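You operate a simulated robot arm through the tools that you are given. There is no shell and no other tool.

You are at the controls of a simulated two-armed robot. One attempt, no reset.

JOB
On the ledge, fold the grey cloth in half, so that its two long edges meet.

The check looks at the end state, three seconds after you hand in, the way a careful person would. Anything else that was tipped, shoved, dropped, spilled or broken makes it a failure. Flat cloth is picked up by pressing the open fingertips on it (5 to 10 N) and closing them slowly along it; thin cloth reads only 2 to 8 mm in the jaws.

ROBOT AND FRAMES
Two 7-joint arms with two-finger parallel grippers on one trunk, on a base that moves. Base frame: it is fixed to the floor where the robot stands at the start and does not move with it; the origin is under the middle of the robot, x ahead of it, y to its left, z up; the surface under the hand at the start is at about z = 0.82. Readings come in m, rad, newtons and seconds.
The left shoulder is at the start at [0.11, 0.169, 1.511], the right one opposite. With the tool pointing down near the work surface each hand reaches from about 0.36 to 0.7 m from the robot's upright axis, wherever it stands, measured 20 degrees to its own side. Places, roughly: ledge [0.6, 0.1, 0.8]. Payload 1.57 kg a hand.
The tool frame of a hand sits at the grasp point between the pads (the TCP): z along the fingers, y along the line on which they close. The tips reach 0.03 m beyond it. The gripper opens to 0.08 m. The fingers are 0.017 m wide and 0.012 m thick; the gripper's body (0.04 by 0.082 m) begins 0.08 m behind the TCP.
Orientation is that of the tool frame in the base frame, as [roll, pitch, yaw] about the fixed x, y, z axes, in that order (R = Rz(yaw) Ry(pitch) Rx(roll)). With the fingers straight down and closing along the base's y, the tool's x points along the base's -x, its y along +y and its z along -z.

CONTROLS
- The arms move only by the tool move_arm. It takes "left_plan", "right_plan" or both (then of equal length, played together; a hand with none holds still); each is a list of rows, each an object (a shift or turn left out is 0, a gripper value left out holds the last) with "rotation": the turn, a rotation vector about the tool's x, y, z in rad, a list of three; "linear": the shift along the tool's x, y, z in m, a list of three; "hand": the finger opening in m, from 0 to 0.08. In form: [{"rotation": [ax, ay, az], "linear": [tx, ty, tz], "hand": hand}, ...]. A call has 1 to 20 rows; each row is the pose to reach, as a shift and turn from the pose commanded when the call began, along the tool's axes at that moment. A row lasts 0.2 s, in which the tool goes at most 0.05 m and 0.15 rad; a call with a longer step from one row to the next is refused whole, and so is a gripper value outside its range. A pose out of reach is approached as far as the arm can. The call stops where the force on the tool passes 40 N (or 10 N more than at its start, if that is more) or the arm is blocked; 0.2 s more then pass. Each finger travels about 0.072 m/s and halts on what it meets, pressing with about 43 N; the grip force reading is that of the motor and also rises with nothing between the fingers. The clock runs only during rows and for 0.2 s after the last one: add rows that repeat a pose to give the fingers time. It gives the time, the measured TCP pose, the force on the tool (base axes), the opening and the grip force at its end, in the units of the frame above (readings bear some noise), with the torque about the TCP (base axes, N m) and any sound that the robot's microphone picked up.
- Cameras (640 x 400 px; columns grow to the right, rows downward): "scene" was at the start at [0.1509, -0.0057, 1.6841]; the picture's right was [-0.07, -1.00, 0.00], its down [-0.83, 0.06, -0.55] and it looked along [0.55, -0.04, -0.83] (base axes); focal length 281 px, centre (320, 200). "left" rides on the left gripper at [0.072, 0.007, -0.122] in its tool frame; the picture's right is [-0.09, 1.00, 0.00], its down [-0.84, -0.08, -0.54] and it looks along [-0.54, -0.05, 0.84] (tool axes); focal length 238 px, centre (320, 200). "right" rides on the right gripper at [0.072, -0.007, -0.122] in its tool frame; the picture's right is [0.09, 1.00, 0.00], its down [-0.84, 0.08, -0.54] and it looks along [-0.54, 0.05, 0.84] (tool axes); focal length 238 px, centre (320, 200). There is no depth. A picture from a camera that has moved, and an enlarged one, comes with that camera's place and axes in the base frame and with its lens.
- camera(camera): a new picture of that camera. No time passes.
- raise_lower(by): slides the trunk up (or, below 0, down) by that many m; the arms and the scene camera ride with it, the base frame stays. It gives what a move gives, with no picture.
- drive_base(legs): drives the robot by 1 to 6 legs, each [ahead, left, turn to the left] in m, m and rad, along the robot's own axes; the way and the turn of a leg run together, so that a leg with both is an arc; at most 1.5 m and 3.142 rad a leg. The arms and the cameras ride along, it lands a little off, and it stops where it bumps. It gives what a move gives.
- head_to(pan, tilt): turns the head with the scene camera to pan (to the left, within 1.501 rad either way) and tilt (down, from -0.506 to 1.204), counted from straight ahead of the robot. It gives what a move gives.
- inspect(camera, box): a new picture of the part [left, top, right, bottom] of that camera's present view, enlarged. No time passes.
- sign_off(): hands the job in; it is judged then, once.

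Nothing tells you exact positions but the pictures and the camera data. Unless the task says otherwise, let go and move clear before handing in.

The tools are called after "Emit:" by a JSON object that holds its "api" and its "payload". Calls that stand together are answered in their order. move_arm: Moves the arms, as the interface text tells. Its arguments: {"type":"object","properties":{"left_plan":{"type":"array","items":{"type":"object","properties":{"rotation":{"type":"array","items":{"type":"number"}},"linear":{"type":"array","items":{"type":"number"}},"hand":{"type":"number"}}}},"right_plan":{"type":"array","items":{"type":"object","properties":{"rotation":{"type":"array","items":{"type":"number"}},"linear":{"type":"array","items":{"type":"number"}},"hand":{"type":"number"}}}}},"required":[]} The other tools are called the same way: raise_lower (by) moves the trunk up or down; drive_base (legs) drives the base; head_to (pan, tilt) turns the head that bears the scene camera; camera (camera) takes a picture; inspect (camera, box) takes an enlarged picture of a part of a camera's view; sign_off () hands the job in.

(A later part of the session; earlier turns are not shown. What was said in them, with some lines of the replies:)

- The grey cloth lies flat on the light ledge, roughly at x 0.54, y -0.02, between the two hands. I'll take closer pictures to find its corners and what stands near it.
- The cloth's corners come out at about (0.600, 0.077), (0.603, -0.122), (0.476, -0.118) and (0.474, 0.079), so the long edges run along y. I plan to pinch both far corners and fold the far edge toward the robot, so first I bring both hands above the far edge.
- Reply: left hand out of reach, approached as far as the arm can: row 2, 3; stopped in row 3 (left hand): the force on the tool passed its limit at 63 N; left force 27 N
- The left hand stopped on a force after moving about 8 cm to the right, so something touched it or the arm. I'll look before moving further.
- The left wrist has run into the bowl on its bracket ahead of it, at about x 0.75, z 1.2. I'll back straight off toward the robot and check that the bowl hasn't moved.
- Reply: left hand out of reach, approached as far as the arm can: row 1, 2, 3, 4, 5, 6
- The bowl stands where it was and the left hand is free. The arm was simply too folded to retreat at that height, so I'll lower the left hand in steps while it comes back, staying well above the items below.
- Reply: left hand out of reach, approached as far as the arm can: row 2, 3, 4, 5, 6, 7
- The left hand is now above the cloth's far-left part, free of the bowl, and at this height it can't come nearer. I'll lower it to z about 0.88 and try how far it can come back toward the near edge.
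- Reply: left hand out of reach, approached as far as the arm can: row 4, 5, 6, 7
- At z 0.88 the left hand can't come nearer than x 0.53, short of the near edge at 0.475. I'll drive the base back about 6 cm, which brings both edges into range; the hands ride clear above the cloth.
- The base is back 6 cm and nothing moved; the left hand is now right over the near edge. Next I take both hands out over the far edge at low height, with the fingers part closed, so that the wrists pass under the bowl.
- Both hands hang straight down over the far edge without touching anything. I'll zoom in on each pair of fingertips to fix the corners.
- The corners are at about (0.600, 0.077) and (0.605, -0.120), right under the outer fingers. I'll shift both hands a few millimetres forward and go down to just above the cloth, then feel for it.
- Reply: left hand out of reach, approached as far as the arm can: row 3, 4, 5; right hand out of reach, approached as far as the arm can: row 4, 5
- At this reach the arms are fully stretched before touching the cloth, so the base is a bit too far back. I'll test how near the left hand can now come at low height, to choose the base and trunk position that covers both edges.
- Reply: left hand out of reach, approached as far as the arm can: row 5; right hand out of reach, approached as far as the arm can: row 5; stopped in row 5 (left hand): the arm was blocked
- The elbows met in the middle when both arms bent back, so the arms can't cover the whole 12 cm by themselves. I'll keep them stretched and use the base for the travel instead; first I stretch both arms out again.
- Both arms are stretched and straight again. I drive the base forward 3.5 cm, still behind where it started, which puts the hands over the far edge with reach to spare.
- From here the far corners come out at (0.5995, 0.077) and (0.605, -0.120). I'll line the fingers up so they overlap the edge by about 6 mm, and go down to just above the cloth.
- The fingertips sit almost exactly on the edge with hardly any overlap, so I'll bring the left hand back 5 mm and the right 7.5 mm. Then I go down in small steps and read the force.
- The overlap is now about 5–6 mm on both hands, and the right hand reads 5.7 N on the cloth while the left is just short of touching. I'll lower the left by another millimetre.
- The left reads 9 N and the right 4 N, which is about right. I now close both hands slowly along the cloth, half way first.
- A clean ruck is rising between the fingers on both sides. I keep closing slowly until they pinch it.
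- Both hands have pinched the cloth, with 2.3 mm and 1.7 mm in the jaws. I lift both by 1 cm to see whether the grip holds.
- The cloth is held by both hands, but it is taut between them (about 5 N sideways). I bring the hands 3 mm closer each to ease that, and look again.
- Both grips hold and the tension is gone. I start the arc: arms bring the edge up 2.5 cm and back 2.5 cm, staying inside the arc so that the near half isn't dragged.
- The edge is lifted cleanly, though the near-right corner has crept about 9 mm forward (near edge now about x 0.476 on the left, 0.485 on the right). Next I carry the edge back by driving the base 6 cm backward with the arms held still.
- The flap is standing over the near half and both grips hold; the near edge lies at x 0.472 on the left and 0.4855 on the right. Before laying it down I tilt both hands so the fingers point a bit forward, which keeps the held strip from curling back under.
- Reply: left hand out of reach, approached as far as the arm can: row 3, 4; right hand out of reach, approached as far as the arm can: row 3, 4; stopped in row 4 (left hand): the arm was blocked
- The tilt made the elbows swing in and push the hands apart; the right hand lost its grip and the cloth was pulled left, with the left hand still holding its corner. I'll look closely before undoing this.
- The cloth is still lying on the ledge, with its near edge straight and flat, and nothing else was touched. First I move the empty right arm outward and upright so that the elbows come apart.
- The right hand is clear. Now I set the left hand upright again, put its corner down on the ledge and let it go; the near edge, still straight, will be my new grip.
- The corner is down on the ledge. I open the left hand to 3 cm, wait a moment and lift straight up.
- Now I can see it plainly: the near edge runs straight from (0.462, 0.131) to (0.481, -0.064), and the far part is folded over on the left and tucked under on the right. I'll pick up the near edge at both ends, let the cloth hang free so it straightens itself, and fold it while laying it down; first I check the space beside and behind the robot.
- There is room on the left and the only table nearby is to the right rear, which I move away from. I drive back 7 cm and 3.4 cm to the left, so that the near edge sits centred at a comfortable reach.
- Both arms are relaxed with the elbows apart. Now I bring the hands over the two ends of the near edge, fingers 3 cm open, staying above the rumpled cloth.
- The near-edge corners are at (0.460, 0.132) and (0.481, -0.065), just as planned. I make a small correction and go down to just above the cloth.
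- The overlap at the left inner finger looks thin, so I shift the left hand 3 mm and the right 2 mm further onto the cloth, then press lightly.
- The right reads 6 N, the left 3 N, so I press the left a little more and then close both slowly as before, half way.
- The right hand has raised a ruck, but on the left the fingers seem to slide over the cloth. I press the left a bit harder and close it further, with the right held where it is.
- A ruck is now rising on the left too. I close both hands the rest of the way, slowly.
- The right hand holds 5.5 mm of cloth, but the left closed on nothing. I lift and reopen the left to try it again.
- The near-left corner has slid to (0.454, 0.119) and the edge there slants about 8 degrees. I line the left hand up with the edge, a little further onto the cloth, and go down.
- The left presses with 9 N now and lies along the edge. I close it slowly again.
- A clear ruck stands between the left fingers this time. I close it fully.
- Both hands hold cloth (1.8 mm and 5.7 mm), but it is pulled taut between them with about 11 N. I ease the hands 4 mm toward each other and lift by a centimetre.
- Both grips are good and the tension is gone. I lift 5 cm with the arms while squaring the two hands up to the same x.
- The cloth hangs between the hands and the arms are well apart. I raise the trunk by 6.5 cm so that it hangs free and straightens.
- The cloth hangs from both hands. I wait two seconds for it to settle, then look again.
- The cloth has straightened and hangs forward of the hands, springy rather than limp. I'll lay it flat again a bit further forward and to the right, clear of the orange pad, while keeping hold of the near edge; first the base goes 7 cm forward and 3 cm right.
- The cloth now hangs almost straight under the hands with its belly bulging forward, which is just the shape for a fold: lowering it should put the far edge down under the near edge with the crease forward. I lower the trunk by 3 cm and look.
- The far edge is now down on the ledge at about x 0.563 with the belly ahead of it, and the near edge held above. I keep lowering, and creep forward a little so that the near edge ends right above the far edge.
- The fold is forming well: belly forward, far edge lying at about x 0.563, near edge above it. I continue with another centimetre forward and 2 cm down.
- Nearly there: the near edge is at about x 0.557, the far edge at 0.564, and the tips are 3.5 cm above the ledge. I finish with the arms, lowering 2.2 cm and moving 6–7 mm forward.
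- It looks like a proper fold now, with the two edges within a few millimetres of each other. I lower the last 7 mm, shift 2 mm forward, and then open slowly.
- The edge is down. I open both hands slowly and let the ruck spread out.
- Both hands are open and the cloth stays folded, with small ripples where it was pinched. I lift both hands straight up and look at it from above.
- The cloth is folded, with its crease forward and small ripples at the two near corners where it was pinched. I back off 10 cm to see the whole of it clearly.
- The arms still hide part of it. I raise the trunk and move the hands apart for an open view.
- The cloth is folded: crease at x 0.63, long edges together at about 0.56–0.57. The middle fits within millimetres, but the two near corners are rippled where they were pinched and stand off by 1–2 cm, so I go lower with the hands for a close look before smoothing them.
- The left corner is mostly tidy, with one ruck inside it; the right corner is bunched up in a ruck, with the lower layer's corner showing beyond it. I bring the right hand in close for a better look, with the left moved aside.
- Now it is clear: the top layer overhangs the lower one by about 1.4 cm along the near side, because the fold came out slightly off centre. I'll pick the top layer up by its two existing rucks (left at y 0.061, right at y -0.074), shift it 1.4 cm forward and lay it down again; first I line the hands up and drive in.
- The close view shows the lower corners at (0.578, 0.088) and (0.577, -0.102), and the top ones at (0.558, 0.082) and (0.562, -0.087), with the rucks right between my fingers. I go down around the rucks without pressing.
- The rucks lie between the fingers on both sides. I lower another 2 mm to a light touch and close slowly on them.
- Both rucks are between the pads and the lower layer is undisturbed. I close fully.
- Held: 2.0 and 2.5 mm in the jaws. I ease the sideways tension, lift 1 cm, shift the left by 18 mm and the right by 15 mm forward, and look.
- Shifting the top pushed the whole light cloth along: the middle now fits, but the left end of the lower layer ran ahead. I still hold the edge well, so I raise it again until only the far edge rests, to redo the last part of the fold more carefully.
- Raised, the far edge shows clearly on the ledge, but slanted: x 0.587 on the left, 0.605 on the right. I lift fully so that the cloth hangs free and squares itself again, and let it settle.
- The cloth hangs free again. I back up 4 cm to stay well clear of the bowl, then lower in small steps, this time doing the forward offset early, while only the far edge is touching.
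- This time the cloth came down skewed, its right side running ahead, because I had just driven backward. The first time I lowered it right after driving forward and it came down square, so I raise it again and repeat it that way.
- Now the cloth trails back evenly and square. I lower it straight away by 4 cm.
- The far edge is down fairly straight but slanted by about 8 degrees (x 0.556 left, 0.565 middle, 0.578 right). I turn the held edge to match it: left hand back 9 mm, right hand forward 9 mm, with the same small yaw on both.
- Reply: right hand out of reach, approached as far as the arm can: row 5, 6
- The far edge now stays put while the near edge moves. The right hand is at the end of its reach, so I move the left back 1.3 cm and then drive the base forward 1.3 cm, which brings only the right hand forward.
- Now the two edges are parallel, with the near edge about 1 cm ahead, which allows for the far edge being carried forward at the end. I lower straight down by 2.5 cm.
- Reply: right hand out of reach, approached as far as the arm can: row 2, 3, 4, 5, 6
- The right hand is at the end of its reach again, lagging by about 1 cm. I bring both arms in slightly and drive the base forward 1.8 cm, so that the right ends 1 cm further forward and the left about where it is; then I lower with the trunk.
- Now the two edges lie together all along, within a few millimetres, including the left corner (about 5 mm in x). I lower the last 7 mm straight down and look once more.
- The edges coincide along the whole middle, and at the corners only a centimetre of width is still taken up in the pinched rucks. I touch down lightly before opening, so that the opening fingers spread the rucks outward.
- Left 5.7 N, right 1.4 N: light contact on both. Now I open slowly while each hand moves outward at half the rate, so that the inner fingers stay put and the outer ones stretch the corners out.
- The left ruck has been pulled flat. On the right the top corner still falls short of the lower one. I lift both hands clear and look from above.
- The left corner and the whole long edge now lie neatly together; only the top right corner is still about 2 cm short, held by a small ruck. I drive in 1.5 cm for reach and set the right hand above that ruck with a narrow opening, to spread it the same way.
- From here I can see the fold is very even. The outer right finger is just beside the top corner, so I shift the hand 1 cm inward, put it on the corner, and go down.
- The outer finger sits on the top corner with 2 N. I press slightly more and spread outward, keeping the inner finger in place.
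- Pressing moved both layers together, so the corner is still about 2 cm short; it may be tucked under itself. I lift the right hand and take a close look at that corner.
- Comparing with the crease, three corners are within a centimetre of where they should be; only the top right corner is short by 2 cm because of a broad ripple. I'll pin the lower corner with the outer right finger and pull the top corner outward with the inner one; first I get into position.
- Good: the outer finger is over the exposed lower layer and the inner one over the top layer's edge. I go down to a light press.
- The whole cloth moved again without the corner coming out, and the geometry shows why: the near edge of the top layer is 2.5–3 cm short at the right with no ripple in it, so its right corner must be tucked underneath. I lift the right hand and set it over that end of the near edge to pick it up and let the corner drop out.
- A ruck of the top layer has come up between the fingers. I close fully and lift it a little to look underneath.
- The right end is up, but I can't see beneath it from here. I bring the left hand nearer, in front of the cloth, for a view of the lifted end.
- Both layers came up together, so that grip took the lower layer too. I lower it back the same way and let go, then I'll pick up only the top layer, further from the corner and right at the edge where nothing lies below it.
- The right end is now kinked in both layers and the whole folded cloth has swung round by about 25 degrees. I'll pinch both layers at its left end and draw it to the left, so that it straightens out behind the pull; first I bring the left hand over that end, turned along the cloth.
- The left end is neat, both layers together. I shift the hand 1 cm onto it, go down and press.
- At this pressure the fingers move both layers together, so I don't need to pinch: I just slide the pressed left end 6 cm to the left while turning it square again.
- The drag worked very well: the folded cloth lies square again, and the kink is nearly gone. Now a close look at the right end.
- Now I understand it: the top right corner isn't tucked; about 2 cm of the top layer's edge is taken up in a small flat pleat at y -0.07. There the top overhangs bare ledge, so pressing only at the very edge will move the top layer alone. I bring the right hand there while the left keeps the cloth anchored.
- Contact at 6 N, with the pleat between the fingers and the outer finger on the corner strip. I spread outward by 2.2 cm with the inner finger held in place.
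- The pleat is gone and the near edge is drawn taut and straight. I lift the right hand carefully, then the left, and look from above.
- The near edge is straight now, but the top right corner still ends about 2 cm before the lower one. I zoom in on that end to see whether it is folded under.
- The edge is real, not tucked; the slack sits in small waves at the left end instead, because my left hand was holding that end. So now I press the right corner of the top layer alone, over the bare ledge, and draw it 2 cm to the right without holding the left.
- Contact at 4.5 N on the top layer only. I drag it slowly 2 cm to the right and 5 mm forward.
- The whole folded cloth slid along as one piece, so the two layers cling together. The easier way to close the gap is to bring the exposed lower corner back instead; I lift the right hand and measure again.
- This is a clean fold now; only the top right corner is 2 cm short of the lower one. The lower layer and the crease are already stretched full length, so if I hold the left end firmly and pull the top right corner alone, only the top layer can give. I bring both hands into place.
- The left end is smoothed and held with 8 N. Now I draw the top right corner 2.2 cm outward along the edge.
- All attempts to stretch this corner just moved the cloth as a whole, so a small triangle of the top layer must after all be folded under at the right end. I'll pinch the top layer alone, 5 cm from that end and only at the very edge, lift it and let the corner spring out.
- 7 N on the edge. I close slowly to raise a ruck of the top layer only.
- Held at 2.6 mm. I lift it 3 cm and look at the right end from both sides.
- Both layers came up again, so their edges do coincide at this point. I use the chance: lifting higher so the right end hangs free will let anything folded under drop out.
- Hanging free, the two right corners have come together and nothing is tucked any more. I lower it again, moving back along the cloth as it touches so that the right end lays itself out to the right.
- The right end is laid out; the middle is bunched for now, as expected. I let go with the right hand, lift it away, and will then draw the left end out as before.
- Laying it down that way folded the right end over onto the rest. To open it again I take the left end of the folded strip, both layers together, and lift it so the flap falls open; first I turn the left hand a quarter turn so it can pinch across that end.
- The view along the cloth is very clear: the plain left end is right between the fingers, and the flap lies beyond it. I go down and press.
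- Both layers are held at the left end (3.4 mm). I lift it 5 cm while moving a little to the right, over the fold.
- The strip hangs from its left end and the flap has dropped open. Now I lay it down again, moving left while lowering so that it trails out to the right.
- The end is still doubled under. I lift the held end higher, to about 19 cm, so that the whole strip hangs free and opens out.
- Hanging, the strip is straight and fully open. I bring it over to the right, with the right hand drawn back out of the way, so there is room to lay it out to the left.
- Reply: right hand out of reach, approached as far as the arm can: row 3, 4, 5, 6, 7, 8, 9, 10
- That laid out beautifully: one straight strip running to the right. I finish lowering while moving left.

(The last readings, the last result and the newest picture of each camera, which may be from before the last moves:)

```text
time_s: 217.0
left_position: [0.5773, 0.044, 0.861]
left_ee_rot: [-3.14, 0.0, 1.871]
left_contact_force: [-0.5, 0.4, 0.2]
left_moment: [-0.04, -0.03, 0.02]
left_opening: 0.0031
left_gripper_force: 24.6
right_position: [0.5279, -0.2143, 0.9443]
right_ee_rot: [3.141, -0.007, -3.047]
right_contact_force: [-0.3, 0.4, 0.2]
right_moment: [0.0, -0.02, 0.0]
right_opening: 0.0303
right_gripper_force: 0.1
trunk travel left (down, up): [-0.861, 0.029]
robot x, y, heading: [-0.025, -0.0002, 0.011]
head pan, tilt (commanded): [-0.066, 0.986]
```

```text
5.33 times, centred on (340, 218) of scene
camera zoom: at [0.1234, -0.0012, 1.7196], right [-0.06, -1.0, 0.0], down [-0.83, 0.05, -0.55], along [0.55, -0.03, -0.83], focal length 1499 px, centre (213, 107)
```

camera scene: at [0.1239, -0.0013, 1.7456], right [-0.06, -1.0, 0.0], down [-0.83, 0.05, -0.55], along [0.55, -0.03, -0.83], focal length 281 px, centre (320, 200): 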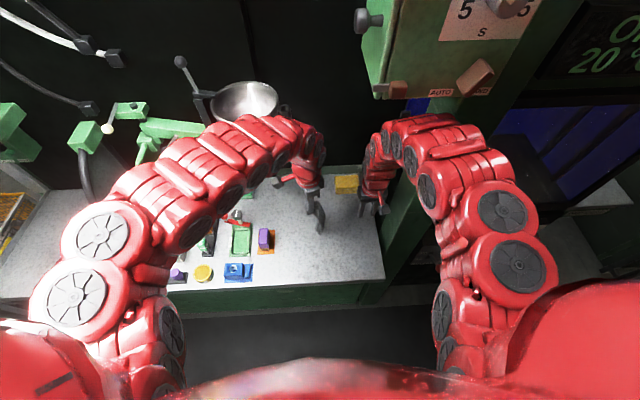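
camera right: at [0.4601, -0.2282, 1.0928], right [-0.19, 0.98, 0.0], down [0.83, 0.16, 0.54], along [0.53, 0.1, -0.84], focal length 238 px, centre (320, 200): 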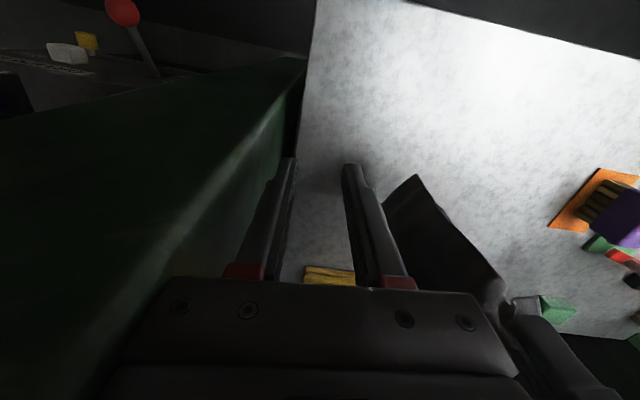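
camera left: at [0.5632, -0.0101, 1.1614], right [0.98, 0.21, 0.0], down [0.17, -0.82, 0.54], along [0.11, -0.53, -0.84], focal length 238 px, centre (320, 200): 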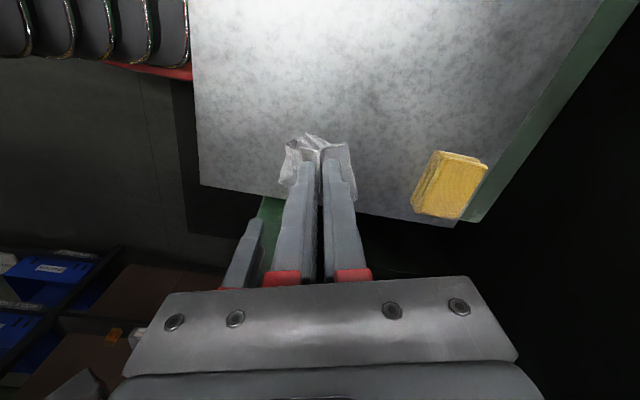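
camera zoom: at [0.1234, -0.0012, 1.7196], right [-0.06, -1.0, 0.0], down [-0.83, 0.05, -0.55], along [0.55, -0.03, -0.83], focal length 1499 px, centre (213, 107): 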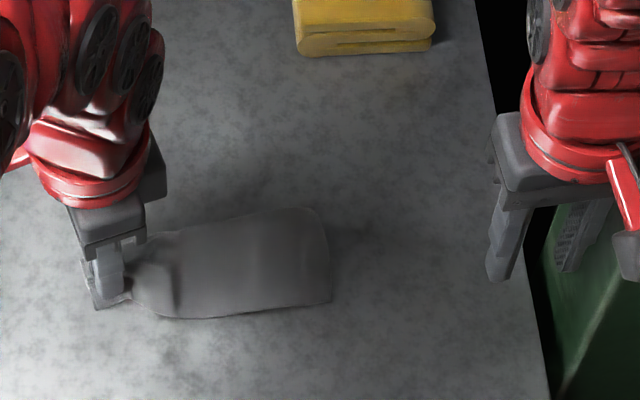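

The strip lies flat with a clean right end; a few soft waves remain. I draw the held end another 2.5 cm left to pull them out.

Emit:
{"api": "move_arm", "payload": {"left_plan": [{"linear": [0.004, 0.0012, 0.001]}, {"linear": [0.008, 0.0025, 0.002]}, {"linear": [0.012, 0.0037, 0.003]}, {"linear": [0.016, 0.0049, 0.004]}, {"linear": [0.02, 0.0062, 0.004]}, {"linear": [0.024, 0.0074, 0.004]}, {"linear": [0.024, 0.0074, 0.004]}]}}

Emit:
{"api": "inspect", "payload": {"camera": "left", "box": [160, 60, 480, 260]}}

Emit:
{"api": "inspect", "payload": {"camera": "right", "box": [320, 90, 640, 290]}}

Emit:
{"api": "inspect", "payload": {"camera": "scene", "box": [280, 180, 400, 255]}}

```text
time_s: 218.6
left_position: [0.5781, 0.0693, 0.8572]
left_ee_rot: [-3.137, 0.0, 1.872]
left_contact_force: [0.5, -0.2, -0.4]
left_moment: [-0.03, -0.06, -0.03]
left_opening: 0.0033
left_gripper_force: 24.4
right_position: [0.5282, -0.2141, 0.9433]
right_ee_rot: [3.14, -0.007, -3.046]
right_contact_force: [0.6, -0.6, 0.4]
right_moment: [0.03, -0.01, 0.03]
right_opening: 0.03
right_gripper_force: 0.0
trunk travel left (down, up): [-0.861, 0.029]
robot x, y, heading: [-0.0302, 0.0039, 0.005]
head pan, tilt (commanded): [-0.066, 0.986]
```

```text
2.00 times, centred on (320, 160) of left
camera zoom: at [0.563, 0.1388, 0.978], right [0.98, 0.21, 0.0], down [0.17, -0.82, 0.54], along [0.11, -0.53, -0.84], focal length 477 px, centre (320, 280)
```

zoom: 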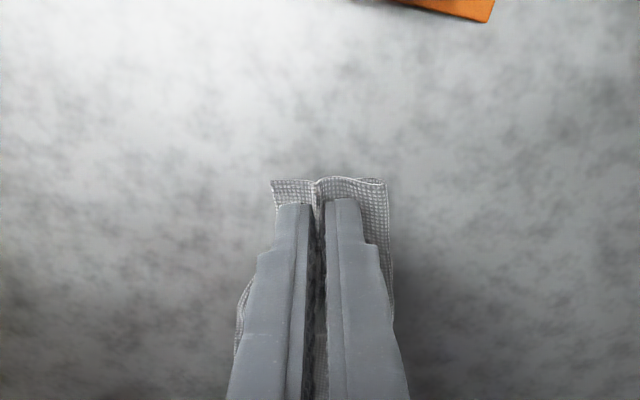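

```text
2.00 times, centred on (480, 190) of right
camera zoom: at [0.4601, -0.228, 1.0668], right [-0.19, 0.98, 0.0], down [0.83, 0.16, 0.54], along [0.53, 0.1, -0.84], focal length 477 px, centre (0, 220)
```

zoom: 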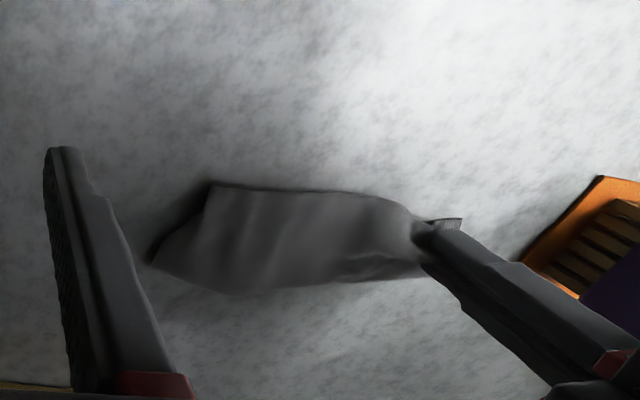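

```text
5.33 times, centred on (340, 218) of scene
camera zoom: at [0.1237, -0.0013, 1.7196], right [-0.06, -1.0, 0.0], down [-0.83, 0.05, -0.55], along [0.55, -0.03, -0.83], focal length 1499 px, centre (213, 107)
```

zoom: 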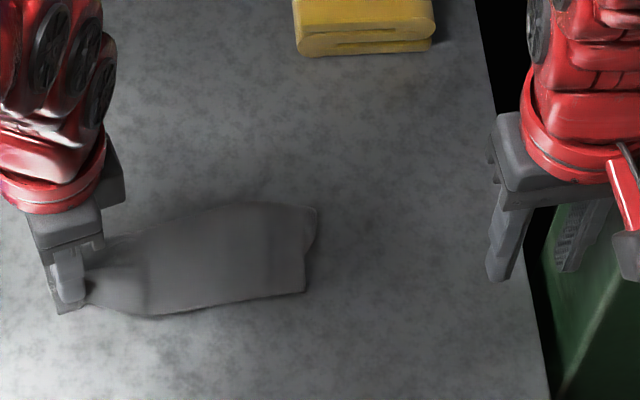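

Good. Now I press the left end down lightly and open the fingers slowly, so that they spread the ruck flat to both sides.

Emit:
{"api": "move_arm", "payload": {"left_plan": [{"linear": [0, 0, 0.002]}, {"linear": [0, 0, 0.0032]}, {"linear": [0, 0, 0.004]}, {"linear": [0, 0, 0.004]}]}}

```text
time_s: 219.6
left_position: [0.5777, 0.0685, 0.854]
left_ee_rot: [-3.14, 0.002, 1.87]
left_contact_force: [-0.2, -0.5, 0.5]
left_moment: [0.02, -0.01, -0.01]
left_opening: 0.0031
left_gripper_force: 24.9
right_position: [0.5289, -0.214, 0.9443]
right_ee_rot: [3.141, -0.008, -3.046]
right_contact_force: [-0.2, 0.6, 0.2]
right_moment: [0.02, -0.01, 0.01]
right_opening: 0.03
right_gripper_force: 0.1
trunk travel left (down, up): [-0.861, 0.029]
robot x, y, heading: [-0.0298, 0.0019, 0.011]
head pan, tilt (commanded): [-0.066, 0.986]
```

Emit:
{"api": "move_arm", "payload": {"left_plan": [{"linear": [0, 0, 0.0008]}, {"linear": [0, 0, 0.0014]}, {"linear": [0, 0, 0.0014]}]}}

```text
time_s: 220.4
left_position: [0.577, 0.069, 0.8519]
left_ee_rot: [3.141, 0.001, 1.87]
left_contact_force: [0.9, -1.8, 7.4]
left_moment: [0.01, -0.06, 0.01]
left_opening: 0.0036
left_gripper_force: 24.2
right_position: [0.5288, -0.2144, 0.9436]
right_ee_rot: [-3.141, -0.005, -3.047]
right_contact_force: [0.0, -0.9, -0.4]
right_moment: [0.03, -0.03, 0.03]
right_opening: 0.03
right_gripper_force: 0.0
trunk travel left (down, up): [-0.861, 0.029]
robot x, y, heading: [-0.0295, 0.0036, 0.012]
head pan, tilt (commanded): [-0.066, 0.986]
```

Emit:
{"api": "move_arm", "payload": {"left_plan": [{"hand": 0.006}, {"hand": 0.009}, {"hand": 0.012}, {"hand": 0.015}, {"hand": 0.018}, {"hand": 0.021}, {"hand": 0.024}, {"hand": 0.027}, {"hand": 0.03}, {"hand": 0.033}, {"hand": 0.033}]}}

Emit:
{"api": "inspect", "payload": {"camera": "left", "box": [160, 60, 480, 260]}}

```text
time_s: 222.8
left_position: [0.577, 0.0699, 0.8533]
left_ee_rot: [-3.14, 0.0, 1.873]
left_contact_force: [-1.8, -0.8, 8.8]
left_moment: [0.07, -0.12, 0.03]
left_opening: 0.0312
left_gripper_force: 0.1
right_position: [0.5281, -0.2137, 0.9453]
right_ee_rot: [-3.14, -0.006, -3.048]
right_contact_force: [-0.2, -0.3, 1.3]
right_moment: [-0.01, 0.0, 0.06]
right_opening: 0.0297
right_gripper_force: 0.1
trunk travel left (down, up): [-0.861, 0.029]
robot x, y, heading: [-0.0317, 0.0057, 0.007]
head pan, tilt (commanded): [-0.066, 0.986]
```

```text
2.00 times, centred on (320, 160) of left
camera zoom: at [0.5619, 0.1391, 0.9731], right [0.98, 0.21, 0.0], down [0.17, -0.82, 0.54], along [0.11, -0.53, -0.84], focal length 477 px, centre (320, 280)
```

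zoom: 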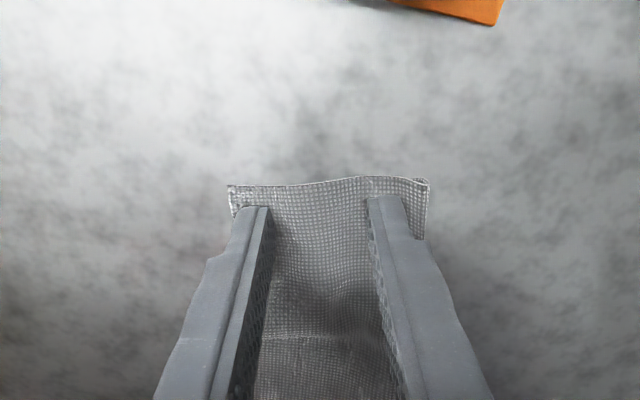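

The left end is spread flat. Still pressing, I draw it 2 cm further left to smooth the rest, then lift off.

Emit:
{"api": "move_arm", "payload": {"left_plan": [{"linear": [0.0024, 0.0007, 0]}, {"linear": [0.0048, 0.0015, 0]}, {"linear": [0.0072, 0.0022, 0]}, {"linear": [0.0096, 0.0029, 0]}, {"linear": [0.012, 0.0037, 0]}, {"linear": [0.0143, 0.0044, 0]}, {"linear": [0.0167, 0.0051, 0]}, {"linear": [0.0191, 0.0059, 0]}, {"linear": [0.0191, 0.0059, 0]}, {"linear": [0.0191, 0.0059, -0.003]}, {"linear": [0.0191, 0.0059, -0.012]}, {"linear": [0.0191, 0.0059, -0.03]}, {"linear": [0.0191, 0.0059, -0.05]}, {"linear": [0.0191, 0.0059, -0.06]}]}}

Emit:
{"api": "inspect", "payload": {"camera": "left", "box": [160, 100, 480, 300]}}

Emit:
{"api": "inspect", "payload": {"camera": "right", "box": [320, 90, 640, 290]}}

Emit:
{"api": "inspect", "payload": {"camera": "scene", "box": [270, 180, 370, 242]}}

```text
time_s: 225.8
left_position: [0.5765, 0.0887, 0.9105]
left_ee_rot: [-3.139, 0.0, 1.871]
left_contact_force: [-0.5, 0.0, -0.4]
left_moment: [0.03, 0.01, -0.01]
left_opening: 0.0329
left_gripper_force: 0.1
right_position: [0.5285, -0.2147, 0.9446]
right_ee_rot: [-3.141, -0.006, -3.047]
right_contact_force: [-1.3, 0.1, 0.0]
right_moment: [0.0, 0.01, -0.01]
right_opening: 0.03
right_gripper_force: 0.0
trunk travel left (down, up): [-0.861, 0.029]
robot x, y, heading: [-0.0268, 0.0041, 0.01]
head pan, tilt (commanded): [-0.066, 0.986]
```

```text
2.00 times, centred on (320, 200) of left
camera zoom: at [0.5624, 0.1578, 1.0315], right [0.98, 0.21, 0.0], down [0.17, -0.82, 0.54], along [0.11, -0.53, -0.84], focal length 477 px, centre (320, 200)
```

zoom: 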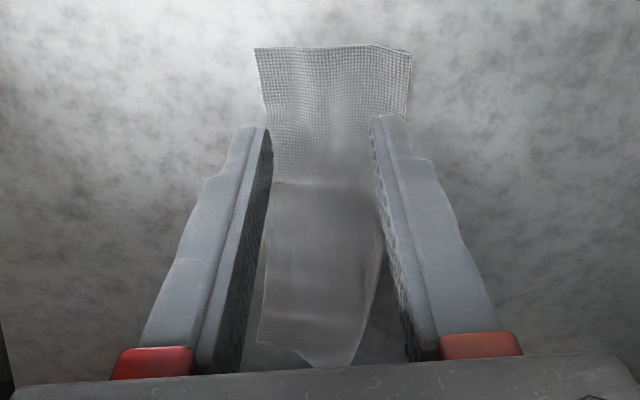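

```text
2.00 times, centred on (480, 190) of right
camera zoom: at [0.4599, -0.228, 1.0669], right [-0.19, 0.98, 0.0], down [0.83, 0.16, 0.54], along [0.53, 0.1, -0.84], focal length 477 px, centre (0, 220)
```

zoom: 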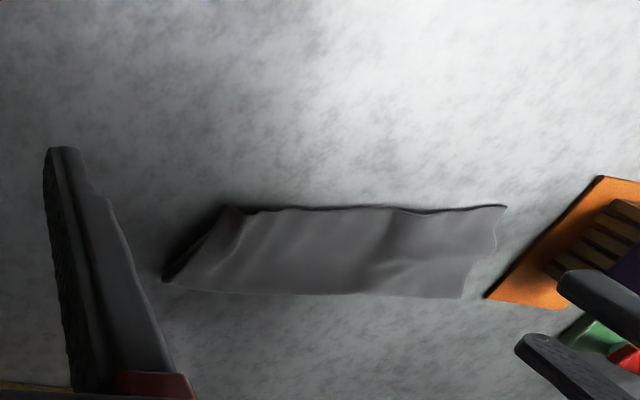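

```text
6.40 times, centred on (320, 211) of scene
camera zoom: at [0.1234, -0.0013, 1.7196], right [-0.06, -1.0, 0.0], down [-0.83, 0.05, -0.55], along [0.55, -0.03, -0.83], focal length 1799 px, centre (320, 130)
```

zoom: 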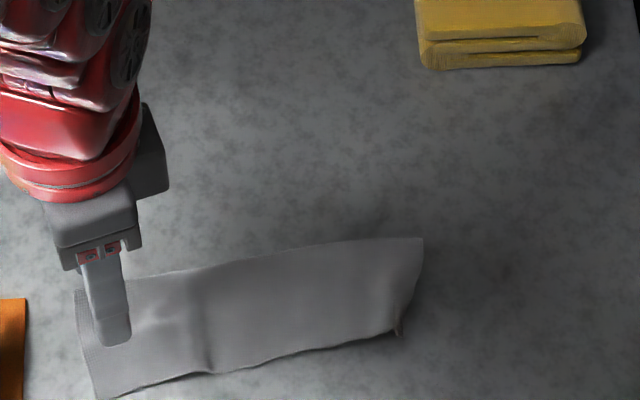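

Now that is a neat strip: both ends clean and the edges running together. I zoom in on both ends and on the near edge.

Emit:
{"api": "inspect", "payload": {"camera": "scene", "box": [318, 200, 350, 228]}}

Emit:
{"api": "inspect", "payload": {"camera": "left", "box": [270, 200, 390, 290]}}

Emit:
{"api": "inspect", "payload": {"camera": "right", "box": [390, 180, 490, 250]}}

Emit:
{"api": "inspect", "payload": {"camera": "right", "box": [480, 180, 590, 250]}}

```text
14.29 times, centred on (334, 214) of scene
camera zoom: at [0.1234, -0.0013, 1.7196], right [-0.06, -1.0, 0.0], down [-0.83, 0.05, -0.55], along [0.55, -0.03, -0.83], focal length 4016 px, centre (120, 0)
```

zoom: 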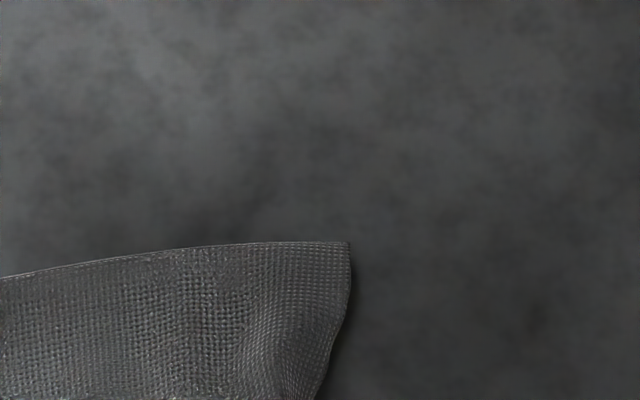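

```text
4.44 times, centred on (330, 245) of left
camera zoom: at [0.5624, 0.1578, 1.0315], right [0.98, 0.21, 0.0], down [0.17, -0.82, 0.54], along [0.11, -0.53, -0.84], focal length 1059 px, centre (276, 0)
```

zoom: 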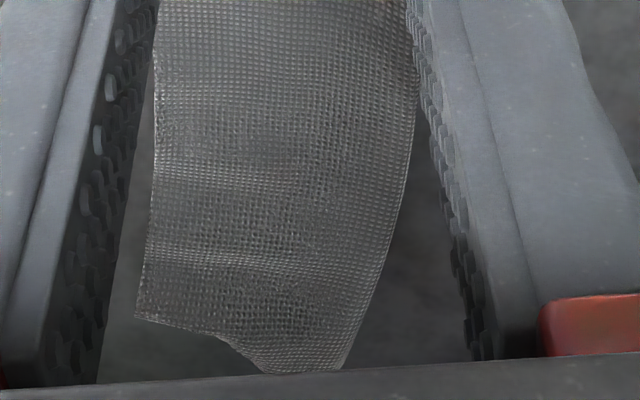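

```text
5.71 times, centred on (440, 215) of right
camera zoom: at [0.4599, -0.228, 1.0669], right [-0.19, 0.98, 0.0], down [0.83, 0.16, 0.54], along [0.53, 0.1, -0.84], focal length 1362 px, centre (-366, 114)
```

zoom: 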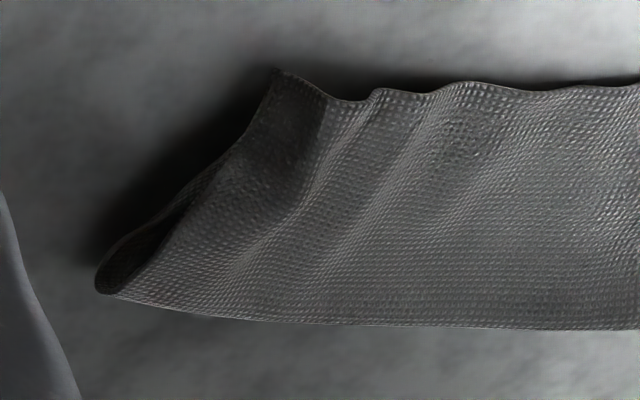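

```text
5.71 times, centred on (535, 215) of right
camera zoom: at [0.4599, -0.228, 1.0669], right [-0.19, 0.98, 0.0], down [0.83, 0.16, 0.54], along [0.53, 0.1, -0.84], focal length 1362 px, centre (-909, 114)
```

zoom: 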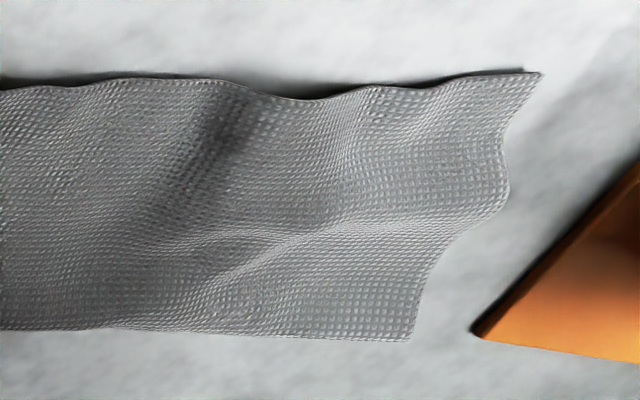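

Emit:
{"api": "inspect", "payload": {"camera": "left", "box": [270, 110, 390, 185]}}

Emit:
{"api": "inspect", "payload": {"camera": "scene", "box": [280, 212, 340, 250]}}

```text
5.33 times, centred on (330, 148) of left
camera zoom: at [0.5624, 0.1578, 1.0315], right [0.98, 0.21, 0.0], down [0.17, -0.82, 0.54], along [0.11, -0.53, -0.84], focal length 1271 px, centre (267, 480)
```

zoom: 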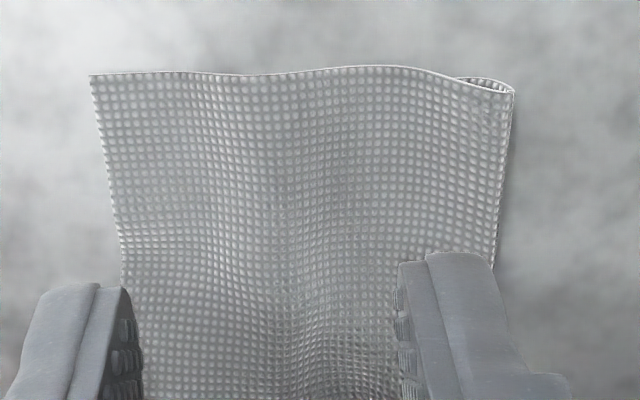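

```text
10.53 times, centred on (310, 231) of scene
camera zoom: at [0.1234, -0.0013, 1.7196], right [-0.06, -1.0, 0.0], down [-0.83, 0.05, -0.55], along [0.55, -0.03, -0.83], focal length 2959 px, centre (425, -126)
```

zoom: 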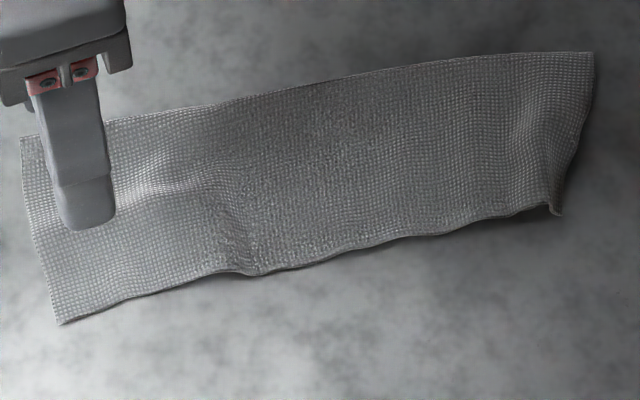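

Both layers lie together everywhere now; the remaining ripples run through both layers along the near edge, whose right corner is drawn in by about 2 cm. Pressing moves both layers as one, so I hold the left end and stretch the near-right corner outward; first I lower the trunk and bring the right hand over.

Emit:
{"api": "raise_lower", "payload": {"by": -0.036}}

Emit:
{"api": "move_arm", "payload": {"right_plan": [{"linear": [-0.012, 0.03, 0], "hand": 0.012}, {"linear": [-0.026, 0.06, 0]}, {"linear": [-0.04, 0.09, 0]}, {"linear": [-0.055, 0.12, 0]}, {"linear": [-0.0693, 0.1505, 0]}, {"linear": [-0.0693, 0.1505, 0.015]}, {"linear": [-0.0693, 0.1505, 0.03]}, {"linear": [-0.0693, 0.1505, 0.03]}]}}

Emit:
{"api": "inspect", "payload": {"camera": "right", "box": [160, 70, 480, 270]}}

Emit:
{"api": "inspect", "payload": {"camera": "left", "box": [160, 60, 480, 260]}}

```text
time_s: 226.6
left_position: [0.5773, 0.0887, 0.8743]
left_ee_rot: [-3.14, 0.0, 1.87]
left_contact_force: [-0.8, 0.4, -0.7]
left_moment: [0.01, -0.02, -0.02]
left_opening: 0.0329
left_gripper_force: 0.0
right_position: [0.5287, -0.2141, 0.9082]
right_ee_rot: [3.141, -0.009, -3.046]
right_contact_force: [0.6, 0.3, 0.3]
right_moment: [0.03, -0.01, 0.03]
right_opening: 0.0299
right_gripper_force: 0.0
trunk travel left (down, up): [-0.825, 0.065]
robot x, y, heading: [-0.0295, 0.0064, 0.016]
head pan, tilt (commanded): [-0.066, 0.986]
```

```text
time_s: 228.4
left_position: [0.5771, 0.0883, 0.8743]
left_ee_rot: [-3.14, 0.0, 1.87]
left_contact_force: [-0.8, -0.9, -0.4]
left_moment: [0.01, -0.01, -0.04]
left_opening: 0.033
left_gripper_force: 0.0
right_position: [0.5812, -0.0579, 0.8792]
right_ee_rot: [3.141, -0.007, -3.048]
right_contact_force: [-0.1, -0.2, 0.0]
right_moment: [0.02, 0.02, -0.01]
right_opening: 0.0121
right_gripper_force: 0.1
trunk travel left (down, up): [-0.825, 0.065]
robot x, y, heading: [-0.0285, 0.0015, 0.009]
head pan, tilt (commanded): [-0.066, 0.986]
```

```text
2.00 times, centred on (320, 170) of right
camera zoom: at [0.5137, -0.0712, 1.0011], right [-0.19, 0.98, 0.0], down [0.83, 0.16, 0.54], along [0.53, 0.1, -0.84], focal length 477 px, centre (320, 260)
```

zoom: 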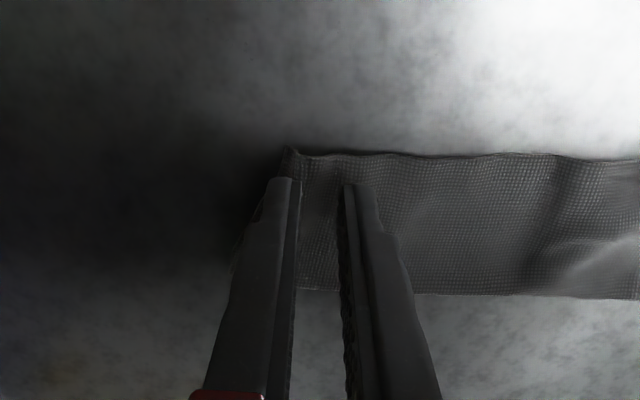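

```text
2.00 times, centred on (320, 160) of left
camera zoom: at [0.5628, 0.1581, 0.9955], right [0.98, 0.21, 0.0], down [0.17, -0.82, 0.54], along [0.11, -0.53, -0.84], focal length 477 px, centre (320, 280)
```

zoom: 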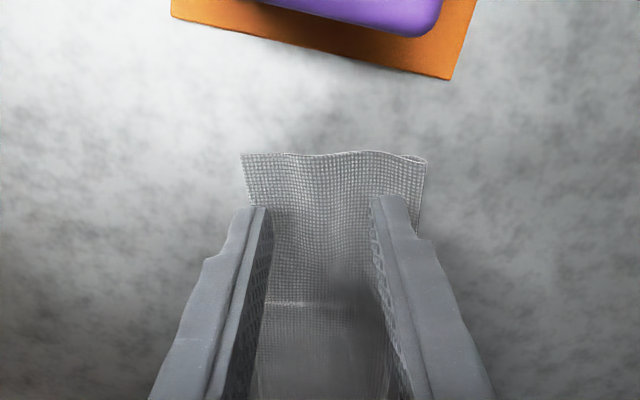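

Emit:
{"api": "move_arm", "payload": {"left_plan": [{"linear": [0, 0, 0.007]}, {"linear": [0, 0, 0.014]}, {"linear": [0, 0, 0.0205]}, {"linear": [0, 0, 0.0222]}, {"linear": [0, 0, 0.0222]}], "right_plan": [{"linear": [0, 0, 0.008]}, {"linear": [0, 0, 0.016]}, {"linear": [0, 0, 0.0245]}, {"linear": [0, 0, 0.026]}, {"linear": [0, 0, 0.026]}]}}

```text
time_s: 229.6
left_position: [0.5762, 0.0887, 0.8526]
left_ee_rot: [-3.139, 0.001, 1.87]
left_contact_force: [-0.6, 0.3, 2.7]
left_moment: [0.02, -0.06, -0.01]
left_opening: 0.033
left_gripper_force: 0.1
right_position: [0.5813, -0.0578, 0.8533]
right_ee_rot: [-3.141, -0.005, -3.047]
right_contact_force: [-0.3, -0.5, 5.8]
right_moment: [-0.11, 0.01, -0.05]
right_opening: 0.0124
right_gripper_force: 0.2
trunk travel left (down, up): [-0.825, 0.065]
robot x, y, heading: [-0.0268, 0.0018, 0.01]
head pan, tilt (commanded): [-0.066, 0.986]
```

Light contact on both. I press the left a little more and stretch the right corner 2 cm outward along the edge.

Emit:
{"api": "move_arm", "payload": {"left_plan": [{"linear": [0, 0, 0.0006]}, {"linear": [0, 0, 0.001]}, {"linear": [0, 0, 0.001]}, {"linear": [0, 0, 0.001]}, {"linear": [0, 0, 0.001]}, {"linear": [0, 0, 0.001]}, {"linear": [0, 0, 0.001]}, {"linear": [0, 0, 0.001]}, {"linear": [0, 0, 0.001]}, {"linear": [0, 0, 0.001]}, {"linear": [0, 0, 0.001]}], "right_plan": [{"linear": [0, 0, 0.0002]}, {"linear": [0, 0, 0.0003]}, {"linear": [0, -0.0025, 0.0003]}, {"linear": [0, -0.005, 0.0003]}, {"linear": [0, -0.0075, 0.0003]}, {"linear": [0, -0.01, 0.0003]}, {"linear": [0, -0.0125, 0.0003]}, {"linear": [0, -0.015, 0.0003]}, {"linear": [0, -0.0175, 0.0003]}, {"linear": [0, -0.02, 0.0003]}, {"linear": [0, -0.02, 0.0003]}]}}

Emit:
{"api": "inspect", "payload": {"camera": "right", "box": [160, 70, 480, 270]}}

Emit:
{"api": "inspect", "payload": {"camera": "left", "box": [160, 60, 480, 260]}}

Emit:
{"api": "inspect", "payload": {"camera": "scene", "box": [270, 180, 370, 242]}}

```text
time_s: 232.0
left_position: [0.5756, 0.0892, 0.8516]
left_ee_rot: [-3.14, 0.002, 1.869]
left_contact_force: [-0.2, -2.5, 7.7]
left_moment: [0.03, -0.17, -0.01]
left_opening: 0.033
left_gripper_force: 0.1
right_position: [0.584, -0.0772, 0.8528]
right_ee_rot: [-3.14, -0.001, -3.043]
right_contact_force: [0.0, 5.3, 5.8]
right_moment: [0.06, -0.04, 0.01]
right_opening: 0.009
right_gripper_force: 0.1
trunk travel left (down, up): [-0.825, 0.065]
robot x, y, heading: [-0.0292, 0.0033, 0.011]
head pan, tilt (commanded): [-0.066, 0.986]
```

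```text
2.00 times, centred on (320, 170) of right
camera zoom: at [0.5157, -0.0914, 0.975], right [-0.19, 0.98, 0.0], down [0.83, 0.16, 0.54], along [0.53, 0.1, -0.84], focal length 477 px, centre (320, 260)
```

zoom: 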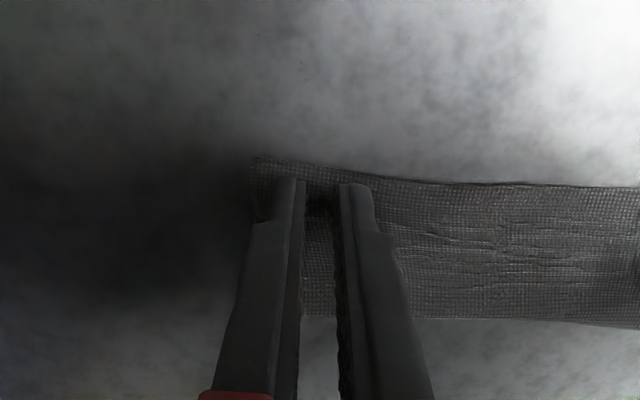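

```text
2.00 times, centred on (320, 160) of left
camera zoom: at [0.5614, 0.1583, 0.9731], right [0.98, 0.21, 0.0], down [0.17, -0.82, 0.54], along [0.11, -0.53, -0.84], focal length 477 px, centre (320, 280)
```

zoom: 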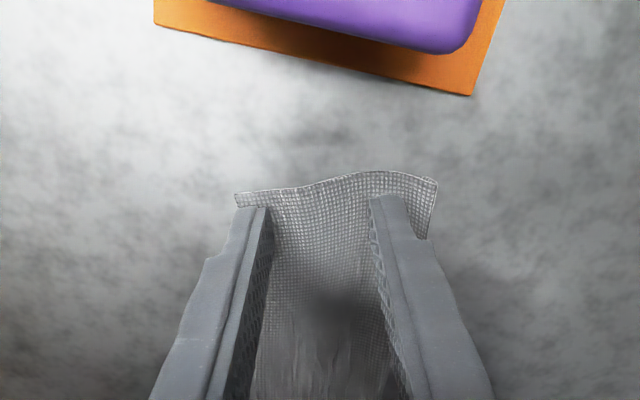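

```text
6.40 times, centred on (320, 211) of scene
camera zoom: at [0.1218, -0.0009, 1.6838], right [-0.06, -1.0, 0.0], down [-0.83, 0.05, -0.55], along [0.55, -0.03, -0.83], focal length 1799 px, centre (320, 130)
```

zoom: 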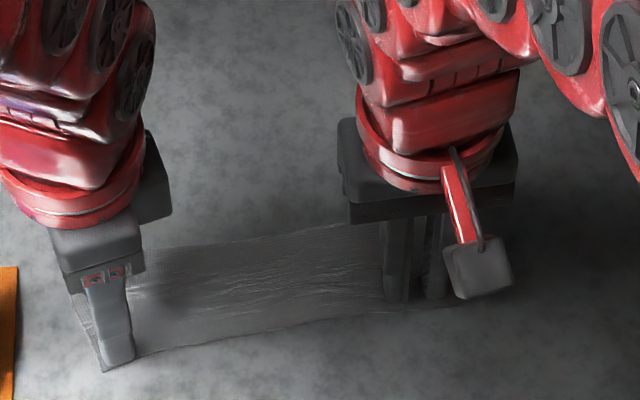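

The strip is pulled straight, with even tension. I ease it back 2 mm, lift both hands together and look.

Emit:
{"api": "move_arm", "payload": {"left_plan": [{"linear": [0, 0, 0]}, {"linear": [0, 0, -0.001]}, {"linear": [0, 0, -0.005]}, {"linear": [0, 0, -0.018]}, {"linear": [0, 0, -0.035]}, {"linear": [0, 0, -0.055]}, {"linear": [0, 0, -0.06]}], "right_plan": [{"linear": [0, 0.002, 0]}, {"linear": [0, 0.002, -0.001]}, {"linear": [0, 0.002, -0.005]}, {"linear": [0, 0.002, -0.018]}, {"linear": [0, -0.02, -0.035]}, {"linear": [0, -0.05, -0.05]}, {"linear": [0, -0.09, -0.05]}]}}

Emit:
{"api": "inspect", "payload": {"camera": "scene", "box": [275, 195, 355, 245]}}

Emit:
{"api": "inspect", "payload": {"camera": "right", "box": [320, 70, 640, 270]}}

Emit:
{"api": "inspect", "payload": {"camera": "left", "box": [240, 90, 420, 290]}}

```text
time_s: 233.6
left_position: [0.5773, 0.087, 0.9126]
left_ee_rot: [-3.141, 0.0, 1.87]
left_contact_force: [0.4, -1.5, -0.3]
left_moment: [0.02, -0.01, 0.0]
left_opening: 0.0331
left_gripper_force: 0.1
right_position: [0.5928, -0.168, 0.8994]
right_ee_rot: [3.141, -0.007, -3.046]
right_contact_force: [-0.6, -0.3, 0.2]
right_moment: [0.01, -0.01, -0.03]
right_opening: 0.012
right_gripper_force: 0.1
trunk travel left (down, up): [-0.825, 0.065]
robot x, y, heading: [-0.0257, 0.0051, 0.007]
head pan, tilt (commanded): [-0.066, 0.986]
```

```text
8.00 times, centred on (315, 220) of scene
camera zoom: at [0.1239, -0.0028, 1.6835], right [-0.06, -1.0, 0.0], down [-0.83, 0.05, -0.55], along [0.55, -0.03, -0.83], focal length 2249 px, centre (360, 40)
```

zoom: 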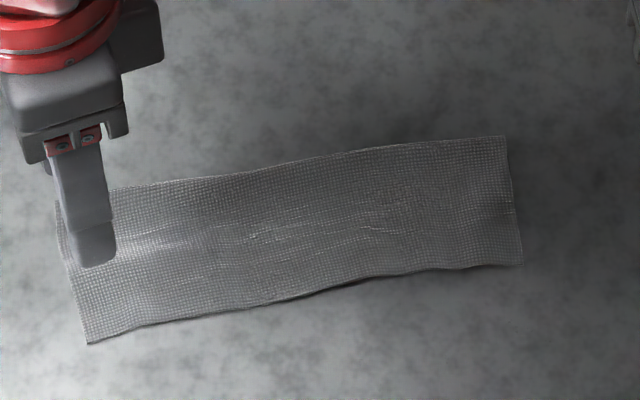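

```text
2.00 times, centred on (480, 170) of right
camera zoom: at [0.5246, -0.1821, 1.022], right [-0.19, 0.98, 0.0], down [0.83, 0.16, 0.54], along [0.53, 0.1, -0.84], focal length 477 px, centre (0, 260)
```

zoom: 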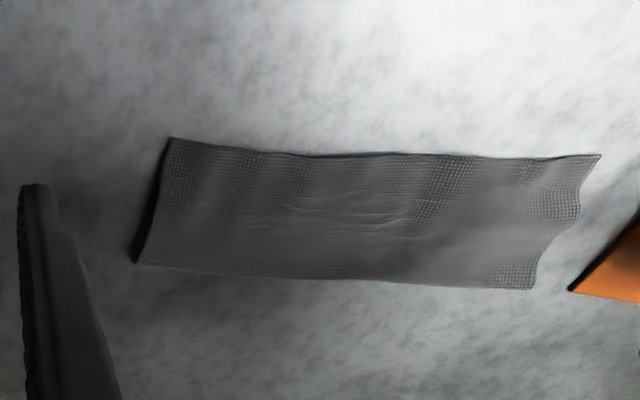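

```text
2.00 times, centred on (330, 190) of left
camera zoom: at [0.5632, 0.157, 1.0328], right [0.98, 0.21, 0.0], down [0.17, -0.82, 0.54], along [0.11, -0.53, -0.84], focal length 477 px, centre (300, 220)
```

zoom: 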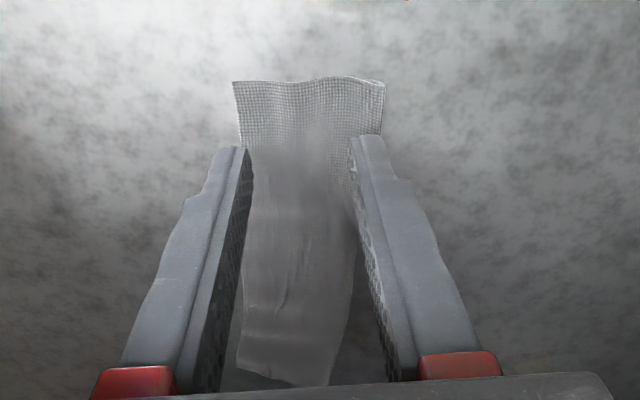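

That is now a clean rectangle: all four corners square, both layers together, and no loose edge showing. I move both hands up and back clear of the cloth for a last full check.

Emit:
{"api": "raise_lower", "payload": {"by": 0.06}}

Emit:
{"api": "drive_base", "payload": {"legs": [[-0.12, 0, 0]]}}

Emit:
{"api": "camera", "payload": {"camera": "scene"}}

Emit:
{"api": "inspect", "payload": {"camera": "scene", "box": [270, 140, 390, 215]}}

Emit:
{"api": "inspect", "payload": {"camera": "right", "box": [300, 150, 620, 350]}}

Emit:
{"api": "camera", "payload": {"camera": "left"}}

```text
time_s: 234.6
left_position: [0.5765, 0.0875, 0.9714]
left_ee_rot: [-3.14, 0.001, 1.869]
left_contact_force: [0.1, 0.0, 0.1]
left_moment: [0.0, 0.04, -0.01]
left_opening: 0.0332
left_gripper_force: 0.1
right_position: [0.593, -0.1659, 0.9594]
right_ee_rot: [3.141, -0.007, -3.046]
right_contact_force: [0.3, 0.4, -0.4]
right_moment: [0.01, 0.0, -0.04]
right_opening: 0.012
right_gripper_force: 0.0
trunk travel left (down, up): [-0.885, 0.005]
robot x, y, heading: [-0.029, 0.0046, 0.006]
head pan, tilt (commanded): [-0.066, 0.986]
```

```text
time_s: 235.8
left_position: [0.4593, 0.0863, 0.971]
left_ee_rot: [-3.137, -0.001, 1.869]
left_contact_force: [-0.9, 0.2, -0.2]
left_moment: [-0.01, 0.01, 0.01]
left_opening: 0.033
left_gripper_force: 0.1
right_position: [0.4741, -0.1689, 0.9591]
right_ee_rot: [-3.141, -0.006, -3.047]
right_contact_force: [0.1, -0.1, -0.2]
right_moment: [0.01, 0.02, 0.01]
right_opening: 0.0121
right_gripper_force: 0.1
trunk travel left (down, up): [-0.885, 0.005]
robot x, y, heading: [-0.1438, -0.0017, 0.009]
head pan, tilt (commanded): [-0.066, 0.986]
```

```text
taken
camera scene: at [0.0061, -0.0024, 1.7434], right [-0.06, -1.0, 0.0], down [-0.83, 0.05, -0.55], along [0.55, -0.03, -0.83], focal length 281 px, centre (320, 200)
```

scene: 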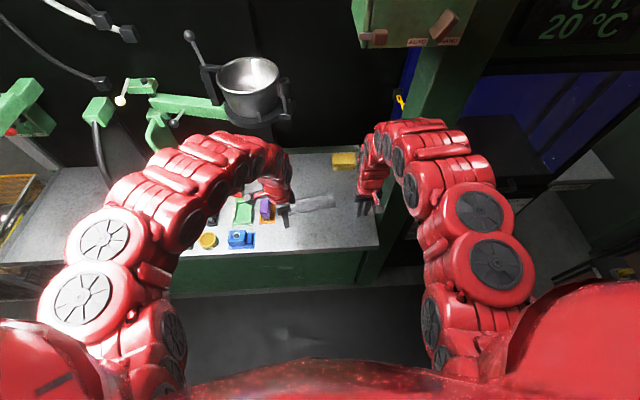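

```text
5.33 times, centred on (330, 178) of scene
camera zoom: at [0.0061, -0.0024, 1.7434], right [-0.06, -1.0, 0.0], down [-0.83, 0.05, -0.55], along [0.55, -0.03, -0.83], focal length 1499 px, centre (267, 320)
```

zoom: 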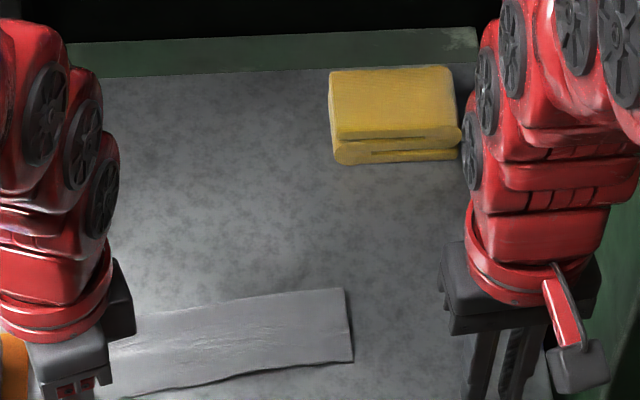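

```text
2.00 times, centred on (460, 250) of right
camera zoom: at [0.4062, -0.1824, 1.0816], right [-0.19, 0.98, 0.0], down [0.83, 0.16, 0.54], along [0.53, 0.1, -0.84], focal length 477 px, centre (40, 100)
```

zoom: 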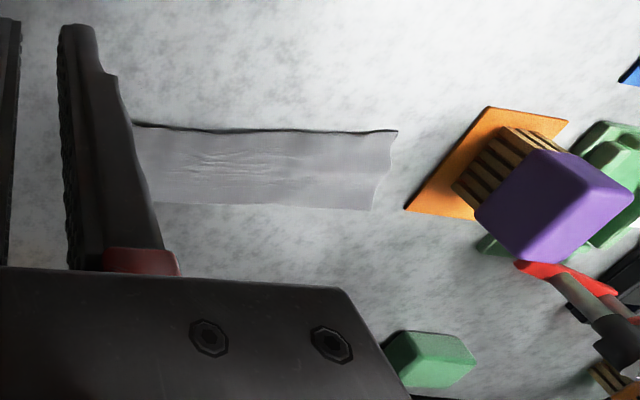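

```text
taken
camera left: at [0.4446, 0.1564, 1.0918], right [0.98, 0.21, 0.0], down [0.17, -0.82, 0.54], along [0.11, -0.53, -0.84], focal length 238 px, centre (320, 200)
```

left: 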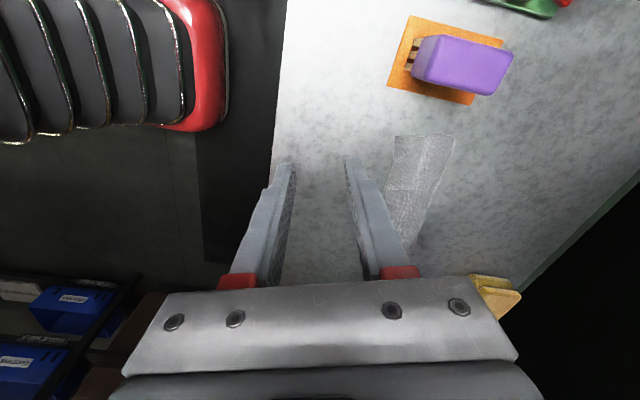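

I see the cloth lying flat on the ledge, folded in half lengthwise. Its long edges lie together on the near side, to within about a centimetre by my measurements, though the top layer hides the lower edge. The crease is on the far side. The bowl, brush, pad, sponge and blocks stand where they were, and both hands are open and clear, so I hand the job in.

Emit:
{"api": "sign_off", "payload": {}}

```text
The job is handed in.
```

I handed in the job with the grey cloth lying flat on the ledge, folded in half lengthwise. Its two long edges are together on the near side and the crease is on the far side.

- **Edge alignment:** by my measurements the long edges meet to within about a centimetre, worst at the left end. The top layer hides the lower edge, so I worked this out from the fold's depth and could not see it directly. Faint wrinkles remain in the cloth.
- **Position:** the cloth has moved and turned slightly. It sits about 9 cm further back on the ledge than where its near edge started.
- **Contact with the bowl:** early on the left wrist bumped the bowl on its bracket, and the force passed the stop limit at 63 N. The bowl looked unmoved in the pictures afterwards.
- **Other objects:** the brush, pad, sponge and blocks looked undisturbed in the last pictures.
- **At hand-in:** both grippers were empty and clear of the cloth, and the robot stood about 14 cm back from where it started.
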